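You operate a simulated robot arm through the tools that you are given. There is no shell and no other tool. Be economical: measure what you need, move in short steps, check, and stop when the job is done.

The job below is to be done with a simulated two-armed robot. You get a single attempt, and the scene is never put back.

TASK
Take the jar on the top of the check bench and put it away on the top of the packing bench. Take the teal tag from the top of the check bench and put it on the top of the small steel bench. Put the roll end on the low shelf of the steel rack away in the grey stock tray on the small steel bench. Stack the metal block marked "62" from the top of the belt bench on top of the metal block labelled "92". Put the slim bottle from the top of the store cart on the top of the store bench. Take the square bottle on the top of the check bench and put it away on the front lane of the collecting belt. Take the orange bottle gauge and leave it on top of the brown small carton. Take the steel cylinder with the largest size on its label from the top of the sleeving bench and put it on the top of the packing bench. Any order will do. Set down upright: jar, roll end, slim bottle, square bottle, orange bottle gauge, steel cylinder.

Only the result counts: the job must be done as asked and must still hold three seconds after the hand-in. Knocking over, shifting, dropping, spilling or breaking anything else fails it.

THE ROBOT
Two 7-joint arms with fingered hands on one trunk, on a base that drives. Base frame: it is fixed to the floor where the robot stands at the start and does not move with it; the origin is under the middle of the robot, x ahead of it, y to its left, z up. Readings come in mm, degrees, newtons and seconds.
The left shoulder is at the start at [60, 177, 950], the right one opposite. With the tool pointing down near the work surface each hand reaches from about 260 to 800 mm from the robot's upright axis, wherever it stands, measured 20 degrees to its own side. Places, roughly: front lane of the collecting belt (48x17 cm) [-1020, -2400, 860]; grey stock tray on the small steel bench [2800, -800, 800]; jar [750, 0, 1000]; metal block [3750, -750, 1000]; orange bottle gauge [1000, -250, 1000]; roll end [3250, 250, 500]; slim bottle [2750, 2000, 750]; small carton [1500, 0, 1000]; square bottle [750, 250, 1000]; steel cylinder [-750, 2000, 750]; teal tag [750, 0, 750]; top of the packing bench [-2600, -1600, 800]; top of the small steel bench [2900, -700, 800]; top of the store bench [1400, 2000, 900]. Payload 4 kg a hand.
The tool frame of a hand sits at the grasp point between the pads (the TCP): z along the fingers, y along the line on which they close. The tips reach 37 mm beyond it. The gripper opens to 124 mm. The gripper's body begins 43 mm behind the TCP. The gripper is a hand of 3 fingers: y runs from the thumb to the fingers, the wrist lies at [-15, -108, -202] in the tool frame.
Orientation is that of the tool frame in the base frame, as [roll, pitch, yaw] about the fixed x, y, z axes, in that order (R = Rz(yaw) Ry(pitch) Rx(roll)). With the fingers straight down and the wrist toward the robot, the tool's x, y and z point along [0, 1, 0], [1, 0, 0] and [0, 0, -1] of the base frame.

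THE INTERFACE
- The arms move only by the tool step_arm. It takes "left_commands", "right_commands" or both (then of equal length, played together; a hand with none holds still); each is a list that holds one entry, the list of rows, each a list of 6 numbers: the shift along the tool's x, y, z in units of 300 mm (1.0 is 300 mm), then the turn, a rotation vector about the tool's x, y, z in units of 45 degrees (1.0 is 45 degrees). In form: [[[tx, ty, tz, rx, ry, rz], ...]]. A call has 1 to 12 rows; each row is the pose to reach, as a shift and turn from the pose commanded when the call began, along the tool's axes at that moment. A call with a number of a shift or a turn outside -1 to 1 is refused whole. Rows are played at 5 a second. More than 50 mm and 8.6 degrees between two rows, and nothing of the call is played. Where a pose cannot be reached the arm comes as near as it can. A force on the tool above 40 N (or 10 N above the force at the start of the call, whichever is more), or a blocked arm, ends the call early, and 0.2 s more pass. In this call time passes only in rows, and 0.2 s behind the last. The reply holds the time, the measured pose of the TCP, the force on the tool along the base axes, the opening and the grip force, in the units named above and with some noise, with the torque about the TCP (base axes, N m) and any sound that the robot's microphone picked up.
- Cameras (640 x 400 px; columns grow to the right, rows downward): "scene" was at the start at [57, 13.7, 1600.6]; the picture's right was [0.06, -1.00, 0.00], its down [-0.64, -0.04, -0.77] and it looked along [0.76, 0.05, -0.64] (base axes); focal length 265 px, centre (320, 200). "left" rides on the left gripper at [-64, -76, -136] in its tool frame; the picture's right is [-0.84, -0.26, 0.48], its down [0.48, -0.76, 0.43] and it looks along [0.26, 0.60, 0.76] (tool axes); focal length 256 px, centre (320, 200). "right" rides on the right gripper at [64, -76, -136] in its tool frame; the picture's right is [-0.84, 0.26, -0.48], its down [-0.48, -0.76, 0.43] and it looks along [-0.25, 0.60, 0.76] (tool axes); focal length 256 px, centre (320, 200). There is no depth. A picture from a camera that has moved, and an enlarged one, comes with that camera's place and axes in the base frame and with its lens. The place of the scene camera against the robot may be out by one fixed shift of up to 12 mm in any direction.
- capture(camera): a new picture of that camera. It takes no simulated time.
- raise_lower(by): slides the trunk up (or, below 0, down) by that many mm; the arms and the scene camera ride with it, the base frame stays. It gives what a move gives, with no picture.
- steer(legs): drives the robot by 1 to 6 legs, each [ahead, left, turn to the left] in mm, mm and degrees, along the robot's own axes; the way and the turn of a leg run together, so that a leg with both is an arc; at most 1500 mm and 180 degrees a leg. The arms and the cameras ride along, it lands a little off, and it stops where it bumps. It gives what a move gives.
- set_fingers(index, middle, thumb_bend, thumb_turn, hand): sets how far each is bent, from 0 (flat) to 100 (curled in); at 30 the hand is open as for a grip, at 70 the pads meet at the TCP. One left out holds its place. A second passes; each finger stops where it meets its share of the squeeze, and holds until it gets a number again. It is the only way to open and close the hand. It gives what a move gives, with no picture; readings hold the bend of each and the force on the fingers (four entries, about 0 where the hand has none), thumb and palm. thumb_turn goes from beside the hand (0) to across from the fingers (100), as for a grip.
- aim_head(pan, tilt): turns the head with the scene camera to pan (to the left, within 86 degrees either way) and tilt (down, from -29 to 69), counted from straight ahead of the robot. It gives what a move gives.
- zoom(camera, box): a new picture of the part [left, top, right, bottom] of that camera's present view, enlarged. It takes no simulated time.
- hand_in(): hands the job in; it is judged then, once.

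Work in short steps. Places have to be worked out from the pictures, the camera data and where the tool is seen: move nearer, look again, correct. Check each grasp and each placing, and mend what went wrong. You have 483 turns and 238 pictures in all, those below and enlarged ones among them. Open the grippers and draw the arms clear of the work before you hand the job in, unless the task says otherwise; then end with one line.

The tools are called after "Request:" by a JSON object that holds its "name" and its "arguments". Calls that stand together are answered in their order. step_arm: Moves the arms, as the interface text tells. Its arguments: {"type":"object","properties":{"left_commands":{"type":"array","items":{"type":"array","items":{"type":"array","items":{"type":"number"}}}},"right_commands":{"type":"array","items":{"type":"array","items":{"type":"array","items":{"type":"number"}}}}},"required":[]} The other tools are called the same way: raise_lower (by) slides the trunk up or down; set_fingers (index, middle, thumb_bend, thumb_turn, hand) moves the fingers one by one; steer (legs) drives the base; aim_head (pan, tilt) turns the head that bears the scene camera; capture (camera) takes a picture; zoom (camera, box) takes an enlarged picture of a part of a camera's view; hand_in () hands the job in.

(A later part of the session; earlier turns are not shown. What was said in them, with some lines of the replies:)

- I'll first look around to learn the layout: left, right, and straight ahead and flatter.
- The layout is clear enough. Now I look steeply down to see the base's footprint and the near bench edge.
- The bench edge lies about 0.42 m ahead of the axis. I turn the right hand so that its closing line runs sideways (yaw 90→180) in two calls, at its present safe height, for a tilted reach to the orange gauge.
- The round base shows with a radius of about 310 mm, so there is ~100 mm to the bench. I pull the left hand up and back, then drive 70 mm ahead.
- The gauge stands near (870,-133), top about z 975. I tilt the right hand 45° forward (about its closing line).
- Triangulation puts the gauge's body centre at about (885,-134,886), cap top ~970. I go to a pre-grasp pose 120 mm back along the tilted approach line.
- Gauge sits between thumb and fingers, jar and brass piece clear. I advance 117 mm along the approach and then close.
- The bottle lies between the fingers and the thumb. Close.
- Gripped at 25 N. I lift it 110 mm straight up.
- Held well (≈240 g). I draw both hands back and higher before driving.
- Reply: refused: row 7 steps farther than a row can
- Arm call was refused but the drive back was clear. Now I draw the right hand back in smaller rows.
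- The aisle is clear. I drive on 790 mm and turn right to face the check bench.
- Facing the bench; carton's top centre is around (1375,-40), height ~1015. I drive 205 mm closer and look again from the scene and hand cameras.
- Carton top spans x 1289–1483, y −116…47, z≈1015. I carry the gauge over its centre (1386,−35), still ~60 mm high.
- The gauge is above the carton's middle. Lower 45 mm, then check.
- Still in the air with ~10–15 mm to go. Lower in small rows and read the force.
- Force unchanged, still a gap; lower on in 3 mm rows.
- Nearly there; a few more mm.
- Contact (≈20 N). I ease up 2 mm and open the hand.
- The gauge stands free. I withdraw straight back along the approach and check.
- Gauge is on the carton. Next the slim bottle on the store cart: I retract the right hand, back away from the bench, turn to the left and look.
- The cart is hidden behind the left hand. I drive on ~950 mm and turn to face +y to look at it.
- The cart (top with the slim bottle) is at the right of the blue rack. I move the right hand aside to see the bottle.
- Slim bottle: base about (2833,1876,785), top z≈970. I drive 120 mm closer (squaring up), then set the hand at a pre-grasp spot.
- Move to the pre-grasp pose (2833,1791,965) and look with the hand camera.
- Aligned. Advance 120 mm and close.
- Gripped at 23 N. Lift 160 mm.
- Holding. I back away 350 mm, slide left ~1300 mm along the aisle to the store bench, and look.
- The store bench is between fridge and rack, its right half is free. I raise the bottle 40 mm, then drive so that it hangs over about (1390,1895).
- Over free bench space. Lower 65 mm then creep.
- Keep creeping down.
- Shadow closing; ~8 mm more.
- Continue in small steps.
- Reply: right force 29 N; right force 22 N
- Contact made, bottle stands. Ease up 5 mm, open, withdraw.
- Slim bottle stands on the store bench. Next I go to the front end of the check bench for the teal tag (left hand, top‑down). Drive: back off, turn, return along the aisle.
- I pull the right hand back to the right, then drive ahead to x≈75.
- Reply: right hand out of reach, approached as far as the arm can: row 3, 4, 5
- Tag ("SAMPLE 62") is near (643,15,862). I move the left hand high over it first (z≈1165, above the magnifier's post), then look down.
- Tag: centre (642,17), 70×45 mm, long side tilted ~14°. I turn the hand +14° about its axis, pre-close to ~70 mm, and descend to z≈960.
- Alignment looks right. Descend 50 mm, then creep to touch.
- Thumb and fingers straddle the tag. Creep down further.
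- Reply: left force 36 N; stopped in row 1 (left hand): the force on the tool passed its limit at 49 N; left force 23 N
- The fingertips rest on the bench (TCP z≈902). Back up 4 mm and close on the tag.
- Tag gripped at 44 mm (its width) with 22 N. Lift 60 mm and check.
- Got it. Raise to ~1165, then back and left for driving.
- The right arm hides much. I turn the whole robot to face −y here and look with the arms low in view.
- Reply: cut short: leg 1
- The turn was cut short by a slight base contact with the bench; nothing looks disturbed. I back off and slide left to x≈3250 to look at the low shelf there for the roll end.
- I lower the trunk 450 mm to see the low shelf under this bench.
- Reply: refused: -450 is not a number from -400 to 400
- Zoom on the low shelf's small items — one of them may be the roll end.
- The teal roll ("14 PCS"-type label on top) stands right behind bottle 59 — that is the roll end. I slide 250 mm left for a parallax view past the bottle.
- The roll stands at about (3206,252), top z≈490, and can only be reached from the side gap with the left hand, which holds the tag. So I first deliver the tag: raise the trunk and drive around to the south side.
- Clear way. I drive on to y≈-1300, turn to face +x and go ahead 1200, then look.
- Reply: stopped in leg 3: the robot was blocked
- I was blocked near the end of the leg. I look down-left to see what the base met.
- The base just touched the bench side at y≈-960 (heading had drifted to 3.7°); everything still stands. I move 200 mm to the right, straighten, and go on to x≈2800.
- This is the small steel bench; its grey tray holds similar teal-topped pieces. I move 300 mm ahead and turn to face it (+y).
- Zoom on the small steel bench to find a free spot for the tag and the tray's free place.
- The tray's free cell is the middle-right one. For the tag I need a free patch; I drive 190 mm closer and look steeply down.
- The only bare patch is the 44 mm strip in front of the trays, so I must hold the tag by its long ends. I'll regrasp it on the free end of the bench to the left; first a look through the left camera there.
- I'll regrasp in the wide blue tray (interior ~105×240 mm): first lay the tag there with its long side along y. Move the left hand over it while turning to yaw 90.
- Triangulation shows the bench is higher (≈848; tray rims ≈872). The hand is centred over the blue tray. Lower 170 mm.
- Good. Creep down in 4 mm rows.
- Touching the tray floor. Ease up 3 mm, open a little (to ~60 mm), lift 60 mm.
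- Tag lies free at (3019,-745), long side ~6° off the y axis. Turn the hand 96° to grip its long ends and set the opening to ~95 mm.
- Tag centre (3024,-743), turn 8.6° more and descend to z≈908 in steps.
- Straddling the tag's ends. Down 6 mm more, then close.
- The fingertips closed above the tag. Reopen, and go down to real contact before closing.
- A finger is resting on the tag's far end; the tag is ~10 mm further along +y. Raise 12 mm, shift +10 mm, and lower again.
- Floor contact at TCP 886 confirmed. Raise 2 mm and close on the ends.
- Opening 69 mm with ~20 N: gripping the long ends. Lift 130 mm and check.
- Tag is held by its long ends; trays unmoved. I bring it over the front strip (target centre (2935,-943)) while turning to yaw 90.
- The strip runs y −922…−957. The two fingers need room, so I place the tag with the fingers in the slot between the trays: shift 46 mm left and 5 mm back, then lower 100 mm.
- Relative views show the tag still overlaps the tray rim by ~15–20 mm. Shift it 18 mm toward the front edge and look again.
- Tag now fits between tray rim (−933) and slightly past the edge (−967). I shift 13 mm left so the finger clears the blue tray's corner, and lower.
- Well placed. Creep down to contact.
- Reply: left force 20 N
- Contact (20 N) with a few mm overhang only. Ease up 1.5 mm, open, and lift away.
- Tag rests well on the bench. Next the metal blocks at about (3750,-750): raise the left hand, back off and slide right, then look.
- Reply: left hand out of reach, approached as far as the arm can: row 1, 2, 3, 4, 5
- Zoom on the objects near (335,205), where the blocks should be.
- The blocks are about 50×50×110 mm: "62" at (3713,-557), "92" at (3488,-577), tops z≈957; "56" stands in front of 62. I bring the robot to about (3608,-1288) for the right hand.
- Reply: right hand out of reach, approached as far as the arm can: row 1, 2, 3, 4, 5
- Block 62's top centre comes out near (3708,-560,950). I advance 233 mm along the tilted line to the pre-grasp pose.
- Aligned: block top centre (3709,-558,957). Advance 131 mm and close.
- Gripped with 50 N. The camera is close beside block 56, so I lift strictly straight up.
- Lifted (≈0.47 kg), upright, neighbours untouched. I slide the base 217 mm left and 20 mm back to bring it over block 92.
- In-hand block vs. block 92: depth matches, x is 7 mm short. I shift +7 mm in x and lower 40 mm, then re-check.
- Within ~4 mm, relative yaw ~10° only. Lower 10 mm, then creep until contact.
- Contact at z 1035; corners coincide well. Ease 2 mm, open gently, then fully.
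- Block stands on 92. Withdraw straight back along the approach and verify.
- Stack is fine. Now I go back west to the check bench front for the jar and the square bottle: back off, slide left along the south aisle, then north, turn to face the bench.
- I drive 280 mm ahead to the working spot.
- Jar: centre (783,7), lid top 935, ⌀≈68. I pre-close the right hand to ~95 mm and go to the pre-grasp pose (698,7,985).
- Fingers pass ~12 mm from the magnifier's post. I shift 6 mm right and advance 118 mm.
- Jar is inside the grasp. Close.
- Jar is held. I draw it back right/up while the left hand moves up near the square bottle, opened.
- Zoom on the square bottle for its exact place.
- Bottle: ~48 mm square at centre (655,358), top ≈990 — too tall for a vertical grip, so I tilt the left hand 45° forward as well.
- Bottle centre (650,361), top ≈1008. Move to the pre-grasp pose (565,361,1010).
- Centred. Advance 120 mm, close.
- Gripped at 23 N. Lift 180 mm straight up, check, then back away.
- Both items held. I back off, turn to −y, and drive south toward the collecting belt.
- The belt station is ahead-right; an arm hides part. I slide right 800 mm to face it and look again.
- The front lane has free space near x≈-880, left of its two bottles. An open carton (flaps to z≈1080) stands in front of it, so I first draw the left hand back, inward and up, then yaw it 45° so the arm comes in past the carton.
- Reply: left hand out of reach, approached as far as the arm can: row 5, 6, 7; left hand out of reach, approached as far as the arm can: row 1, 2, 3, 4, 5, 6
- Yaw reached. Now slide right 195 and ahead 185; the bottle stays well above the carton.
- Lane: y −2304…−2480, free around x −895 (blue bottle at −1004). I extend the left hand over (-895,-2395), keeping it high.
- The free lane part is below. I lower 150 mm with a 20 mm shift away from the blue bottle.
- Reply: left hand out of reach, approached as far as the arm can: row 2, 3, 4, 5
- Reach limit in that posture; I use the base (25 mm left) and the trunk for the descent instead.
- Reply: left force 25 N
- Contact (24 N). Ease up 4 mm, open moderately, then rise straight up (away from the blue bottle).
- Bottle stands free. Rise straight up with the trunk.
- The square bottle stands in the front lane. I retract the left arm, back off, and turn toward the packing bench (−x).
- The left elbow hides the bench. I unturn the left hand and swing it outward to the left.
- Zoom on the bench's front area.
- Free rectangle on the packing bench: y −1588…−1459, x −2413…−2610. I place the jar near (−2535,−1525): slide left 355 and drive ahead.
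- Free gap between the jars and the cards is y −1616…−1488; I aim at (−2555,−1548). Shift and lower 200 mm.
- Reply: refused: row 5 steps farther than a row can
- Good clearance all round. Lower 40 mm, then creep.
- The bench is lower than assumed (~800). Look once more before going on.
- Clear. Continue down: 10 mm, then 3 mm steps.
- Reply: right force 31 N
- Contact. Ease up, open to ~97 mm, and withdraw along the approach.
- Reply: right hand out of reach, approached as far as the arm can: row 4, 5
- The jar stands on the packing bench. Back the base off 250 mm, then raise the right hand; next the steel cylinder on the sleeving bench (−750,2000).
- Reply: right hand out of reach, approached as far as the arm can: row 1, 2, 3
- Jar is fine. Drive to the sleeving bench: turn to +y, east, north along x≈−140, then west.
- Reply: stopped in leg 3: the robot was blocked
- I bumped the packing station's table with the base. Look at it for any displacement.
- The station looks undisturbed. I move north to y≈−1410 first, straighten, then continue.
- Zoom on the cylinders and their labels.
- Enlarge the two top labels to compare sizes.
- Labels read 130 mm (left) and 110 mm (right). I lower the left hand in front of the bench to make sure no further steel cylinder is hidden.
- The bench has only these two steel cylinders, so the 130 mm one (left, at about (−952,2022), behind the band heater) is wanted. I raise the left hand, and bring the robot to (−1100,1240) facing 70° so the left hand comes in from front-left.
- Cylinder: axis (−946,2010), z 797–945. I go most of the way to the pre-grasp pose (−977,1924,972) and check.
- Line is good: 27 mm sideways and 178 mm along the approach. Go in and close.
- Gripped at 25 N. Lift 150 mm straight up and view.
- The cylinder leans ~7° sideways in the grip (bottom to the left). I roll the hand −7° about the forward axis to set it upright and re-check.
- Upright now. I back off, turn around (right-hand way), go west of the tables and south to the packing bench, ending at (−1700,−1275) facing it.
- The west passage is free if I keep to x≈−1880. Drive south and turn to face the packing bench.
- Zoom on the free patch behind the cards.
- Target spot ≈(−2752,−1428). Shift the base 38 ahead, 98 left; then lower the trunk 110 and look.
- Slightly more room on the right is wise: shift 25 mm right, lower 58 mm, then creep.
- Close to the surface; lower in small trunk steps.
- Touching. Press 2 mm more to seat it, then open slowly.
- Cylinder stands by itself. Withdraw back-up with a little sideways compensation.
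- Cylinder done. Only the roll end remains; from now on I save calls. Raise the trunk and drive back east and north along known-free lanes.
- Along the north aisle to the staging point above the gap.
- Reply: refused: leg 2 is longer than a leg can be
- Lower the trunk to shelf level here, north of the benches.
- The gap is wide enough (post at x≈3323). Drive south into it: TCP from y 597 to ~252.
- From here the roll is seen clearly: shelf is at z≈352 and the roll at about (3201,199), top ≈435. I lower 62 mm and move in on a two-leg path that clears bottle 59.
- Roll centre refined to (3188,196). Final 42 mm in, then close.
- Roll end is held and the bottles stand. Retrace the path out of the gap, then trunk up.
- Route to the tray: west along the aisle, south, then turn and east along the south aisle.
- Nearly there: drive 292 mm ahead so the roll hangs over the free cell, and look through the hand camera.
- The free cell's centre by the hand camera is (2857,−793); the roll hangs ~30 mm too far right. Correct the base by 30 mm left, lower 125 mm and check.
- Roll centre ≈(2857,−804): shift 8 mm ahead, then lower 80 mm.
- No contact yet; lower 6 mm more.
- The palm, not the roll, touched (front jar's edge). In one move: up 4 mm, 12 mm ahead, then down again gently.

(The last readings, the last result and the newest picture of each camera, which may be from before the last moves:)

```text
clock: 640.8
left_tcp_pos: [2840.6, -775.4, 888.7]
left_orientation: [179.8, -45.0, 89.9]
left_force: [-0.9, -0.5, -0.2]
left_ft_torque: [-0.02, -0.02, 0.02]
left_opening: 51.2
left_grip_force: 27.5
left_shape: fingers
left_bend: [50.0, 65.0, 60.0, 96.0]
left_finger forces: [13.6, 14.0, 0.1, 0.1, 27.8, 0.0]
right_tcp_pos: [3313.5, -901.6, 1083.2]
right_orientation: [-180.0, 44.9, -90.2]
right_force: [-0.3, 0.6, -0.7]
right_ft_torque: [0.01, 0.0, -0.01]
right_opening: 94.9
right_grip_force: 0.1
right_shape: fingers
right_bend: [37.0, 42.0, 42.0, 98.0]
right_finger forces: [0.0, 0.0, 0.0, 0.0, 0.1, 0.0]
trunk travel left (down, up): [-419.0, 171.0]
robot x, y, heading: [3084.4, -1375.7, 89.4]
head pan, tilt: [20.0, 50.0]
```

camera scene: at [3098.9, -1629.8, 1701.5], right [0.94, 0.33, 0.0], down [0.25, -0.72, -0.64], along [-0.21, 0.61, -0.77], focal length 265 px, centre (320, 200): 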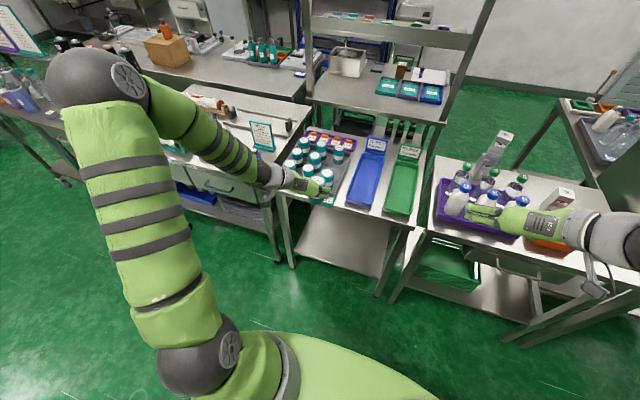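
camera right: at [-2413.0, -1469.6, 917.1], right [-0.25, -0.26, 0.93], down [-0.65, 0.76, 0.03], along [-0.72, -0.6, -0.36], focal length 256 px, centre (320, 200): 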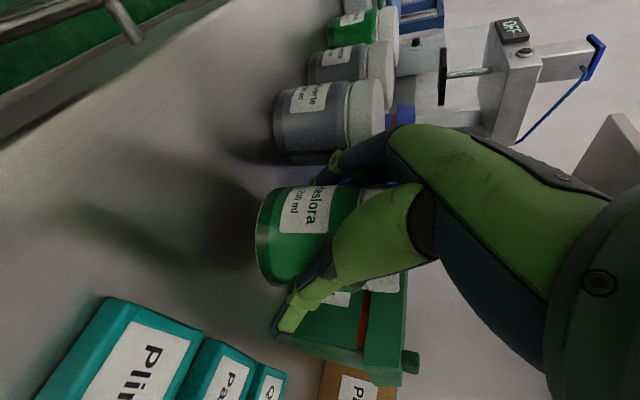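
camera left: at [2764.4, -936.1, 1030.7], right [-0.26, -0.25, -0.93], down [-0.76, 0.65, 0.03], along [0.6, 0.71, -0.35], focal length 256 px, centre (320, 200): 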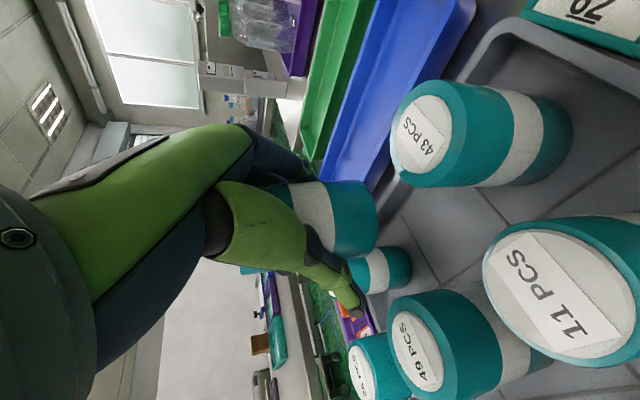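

Nearly seated; 4 mm more and a check picture.

Request:
{"name": "step_arm", "arguments": {"left_commands": [[[-0.005, 0, 0.005, 0, 0, 0], [-0.01, 0, 0.01, 0, 0, 0]]]}}

Request:
{"name": "capture", "arguments": {"camera": "left"}}

```text
clock: 641.4
left_tcp_pos: [2842.7, -775.1, 887.0]
left_orientation: [179.8, -45.3, 89.8]
left_force: [-1.0, -0.4, 11.7]
left_ft_torque: [-0.15, -0.25, 0.0]
left_opening: 51.0
left_grip_force: 29.8
left_shape: fingers
left_bend: [50.0, 65.0, 60.0, 96.0]
left_finger forces: [14.3, 14.5, 0.1, 0.1, 28.8, 2.4]
right_tcp_pos: [3312.8, -903.2, 1083.4]
right_orientation: [-180.0, 44.8, -90.4]
right_force: [0.1, -0.4, -0.7]
right_ft_torque: [0.0, -0.01, -0.02]
right_opening: 94.8
right_grip_force: 0.0
right_shape: fingers
right_bend: [37.0, 42.0, 42.0, 98.0]
right_finger forces: [0.0, 0.0, 0.0, 0.0, 0.0, 0.0]
trunk travel left (down, up): [-419.0, 171.0]
robot x, y, heading: [3081.9, -1381.3, 89.3]
head pan, tilt: [20.0, 50.0]
```

```text
34 pictures are left
camera left: at [2765.1, -915.7, 937.3], right [-0.26, -0.24, -0.94], down [-0.76, 0.65, 0.04], along [0.6, 0.72, -0.35], focal length 256 px, centre (320, 200)
```

left: 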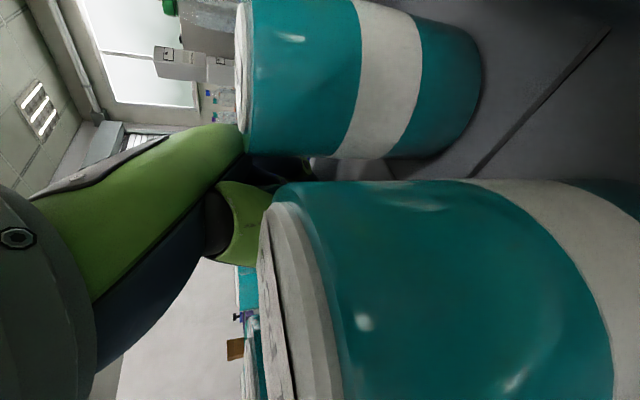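

The contact force now acts through the roll's base (20 mm right of the TCP) — it stands in the cell. Open a little, then rise straight up and look.

Request:
{"name": "set_fingers", "arguments": {"hand": "left", "index": 45, "middle": 57, "thumb_bend": 53}}

Request:
{"name": "raise_lower", "arguments": {"by": 165}}

Request:
{"name": "capture", "arguments": {"camera": "left"}}

```text
clock: 642.4
left_tcp_pos: [2841.4, -776.1, 884.5]
left_orientation: [179.9, -45.1, 89.7]
left_force: [-0.1, -0.9, 1.4]
left_ft_torque: [0.05, -0.08, 0.01]
left_opening: 64.1
left_grip_force: 0.6
left_shape: fingers
left_bend: [45.0, 56.0, 53.0, 97.0]
left_finger forces: [1.7, 0.1, 0.0, 0.0, 0.0, 0.0]
right_tcp_pos: [3312.7, -902.4, 1083.6]
right_orientation: [-179.9, 44.8, -90.3]
right_force: [-0.1, -0.2, -0.3]
right_ft_torque: [-0.01, 0.01, 0.02]
right_opening: 95.0
right_grip_force: 0.1
right_shape: fingers
right_bend: [37.0, 42.0, 42.0, 98.0]
right_finger forces: [0.0, 0.1, 0.1, 0.1, 0.0, 0.0]
trunk travel left (down, up): [-419.0, 171.0]
robot x, y, heading: [3084.8, -1382.0, 89.6]
head pan, tilt: [20.0, 50.0]
```

```text
clock: 644.2
left_tcp_pos: [2842.1, -775.4, 1050.0]
left_orientation: [179.9, -45.2, 89.6]
left_force: [0.4, 0.9, 0.2]
left_ft_torque: [0.01, -0.01, 0.0]
left_opening: 65.2
left_grip_force: 0.1
left_shape: fingers
left_bend: [45.0, 56.0, 53.0, 97.0]
left_finger forces: [0.1, 0.0, 0.0, 0.1, 0.0, 0.0]
right_tcp_pos: [3311.8, -903.4, 1249.3]
right_orientation: [-179.9, 44.9, -90.3]
right_force: [0.3, -0.2, -0.8]
right_ft_torque: [-0.01, 0.04, -0.03]
right_opening: 95.1
right_grip_force: 0.1
right_shape: fingers
right_bend: [37.0, 42.0, 42.0, 98.0]
right_finger forces: [0.0, 0.1, 0.0, 0.0, 0.0, 0.0]
trunk travel left (down, up): [-584.0, 6.0]
robot x, y, heading: [3083.8, -1379.9, 89.2]
head pan, tilt: [20.0, 50.0]
```

```text
33 pictures are left
camera left: at [2764.7, -915.7, 1101.0], right [-0.26, -0.25, -0.93], down [-0.76, 0.65, 0.03], along [0.6, 0.71, -0.35], focal length 256 px, centre (320, 200)
```

left: 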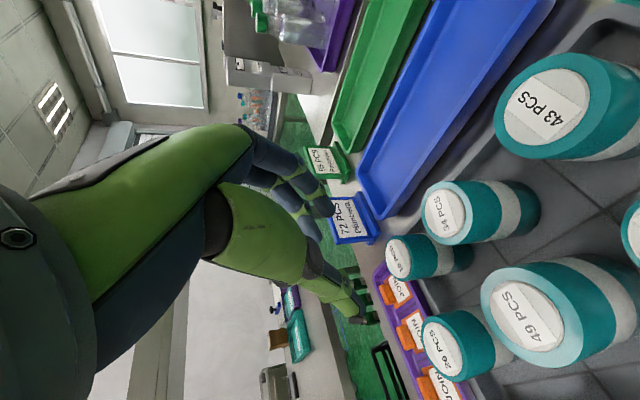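

The roll end stands upright in the free cell. I back off clear of the benches and do a last check of the tag and the tray.

Request:
{"name": "steer", "arguments": {"legs": [[-300, 0, 0]]}}

Request:
{"name": "aim_head", "arguments": {"pan": 5, "tilt": 45}}

Request:
{"name": "capture", "arguments": {"camera": "scene"}}

Request:
{"name": "zoom", "arguments": {"camera": "scene", "box": [180, 130, 420, 280]}}

```text
clock: 646.3
left_tcp_pos: [2837.7, -1074.7, 1050.7]
left_orientation: [179.9, -45.2, 89.8]
left_force: [0.3, 0.2, 0.7]
left_ft_torque: [0.01, 0.0, 0.01]
left_opening: 65.3
left_grip_force: 0.1
left_shape: fingers
left_bend: [45.0, 56.0, 53.0, 97.0]
left_finger forces: [0.0, 0.0, 0.1, 0.0, 0.0, 0.0]
right_tcp_pos: [3309.7, -1199.8, 1250.2]
right_orientation: [179.9, 44.9, -90.2]
right_force: [0.9, 0.3, -0.2]
right_ft_torque: [-0.03, 0.01, -0.01]
right_opening: 95.0
right_grip_force: 0.0
right_shape: fingers
right_bend: [37.0, 42.0, 42.0, 98.0]
right_finger forces: [0.0, 0.1, 0.0, 0.1, 0.0, 0.0]
trunk travel left (down, up): [-584.0, 6.0]
robot x, y, heading: [3080.6, -1677.7, 89.6]
head pan, tilt: [20.0, 50.0]
```

```text
clock: 647.0
left_tcp_pos: [2837.6, -1073.7, 1050.5]
left_orientation: [179.9, -45.2, 89.8]
left_force: [0.5, 0.4, 0.8]
left_ft_torque: [-0.03, 0.0, -0.01]
left_opening: 65.3
left_grip_force: 0.1
left_shape: fingers
left_bend: [45.0, 56.0, 53.0, 97.0]
left_finger forces: [0.0, 0.0, 0.1, 0.0, 0.1, 0.0]
right_tcp_pos: [3308.9, -1199.3, 1249.8]
right_orientation: [-179.9, 44.9, -90.0]
right_force: [0.2, 0.6, 0.5]
right_ft_torque: [0.01, 0.0, -0.01]
right_opening: 94.8
right_grip_force: 0.0
right_shape: fingers
right_bend: [37.0, 42.0, 42.0, 98.0]
right_finger forces: [0.1, 0.0, 0.1, 0.0, 0.0, 0.0]
trunk travel left (down, up): [-584.0, 6.0]
robot x, y, heading: [3084.0, -1673.0, 90.0]
head pan, tilt: [5.0, 45.0]
```

```text
32 pictures are left
camera scene: at [3077.6, -1616.6, 1702.4], right [1.0, 0.08, 0.0], down [0.06, -0.7, -0.71], along [-0.06, 0.7, -0.71], focal length 265 px, centre (320, 200)
```

scene: 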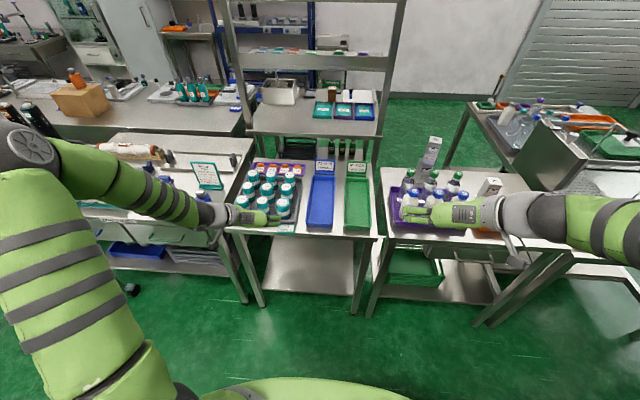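

```text
2.67 times, centred on (300, 205) of scene
camera zoom: at [3077.6, -1616.6, 1702.4], right [1.0, 0.08, 0.0], down [0.06, -0.7, -0.71], along [-0.06, 0.7, -0.71], focal length 706 px, centre (373, 187)
```

zoom: 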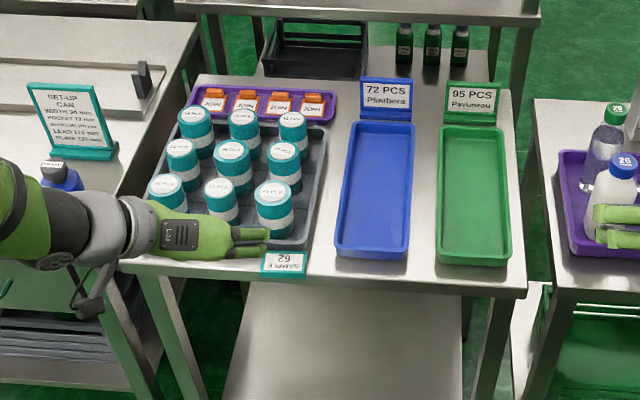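

Tray is full with the roll end upright, the tag lies on the bench, the block stack and the gauge on the carton still stand, and the hands are empty and clear. Hand in.

Request:
{"name": "hand_in", "arguments": {}}

```text
The job is handed in.
```

All eight moves are done and handed in, and each item was standing or lying in its place when I checked after setting it down. The base lightly bumped furniture three times on the way: a bench in the north aisle, one in the south aisle, and the packing station's table. Nothing looked shifted or knocked over in the pictures afterwards.
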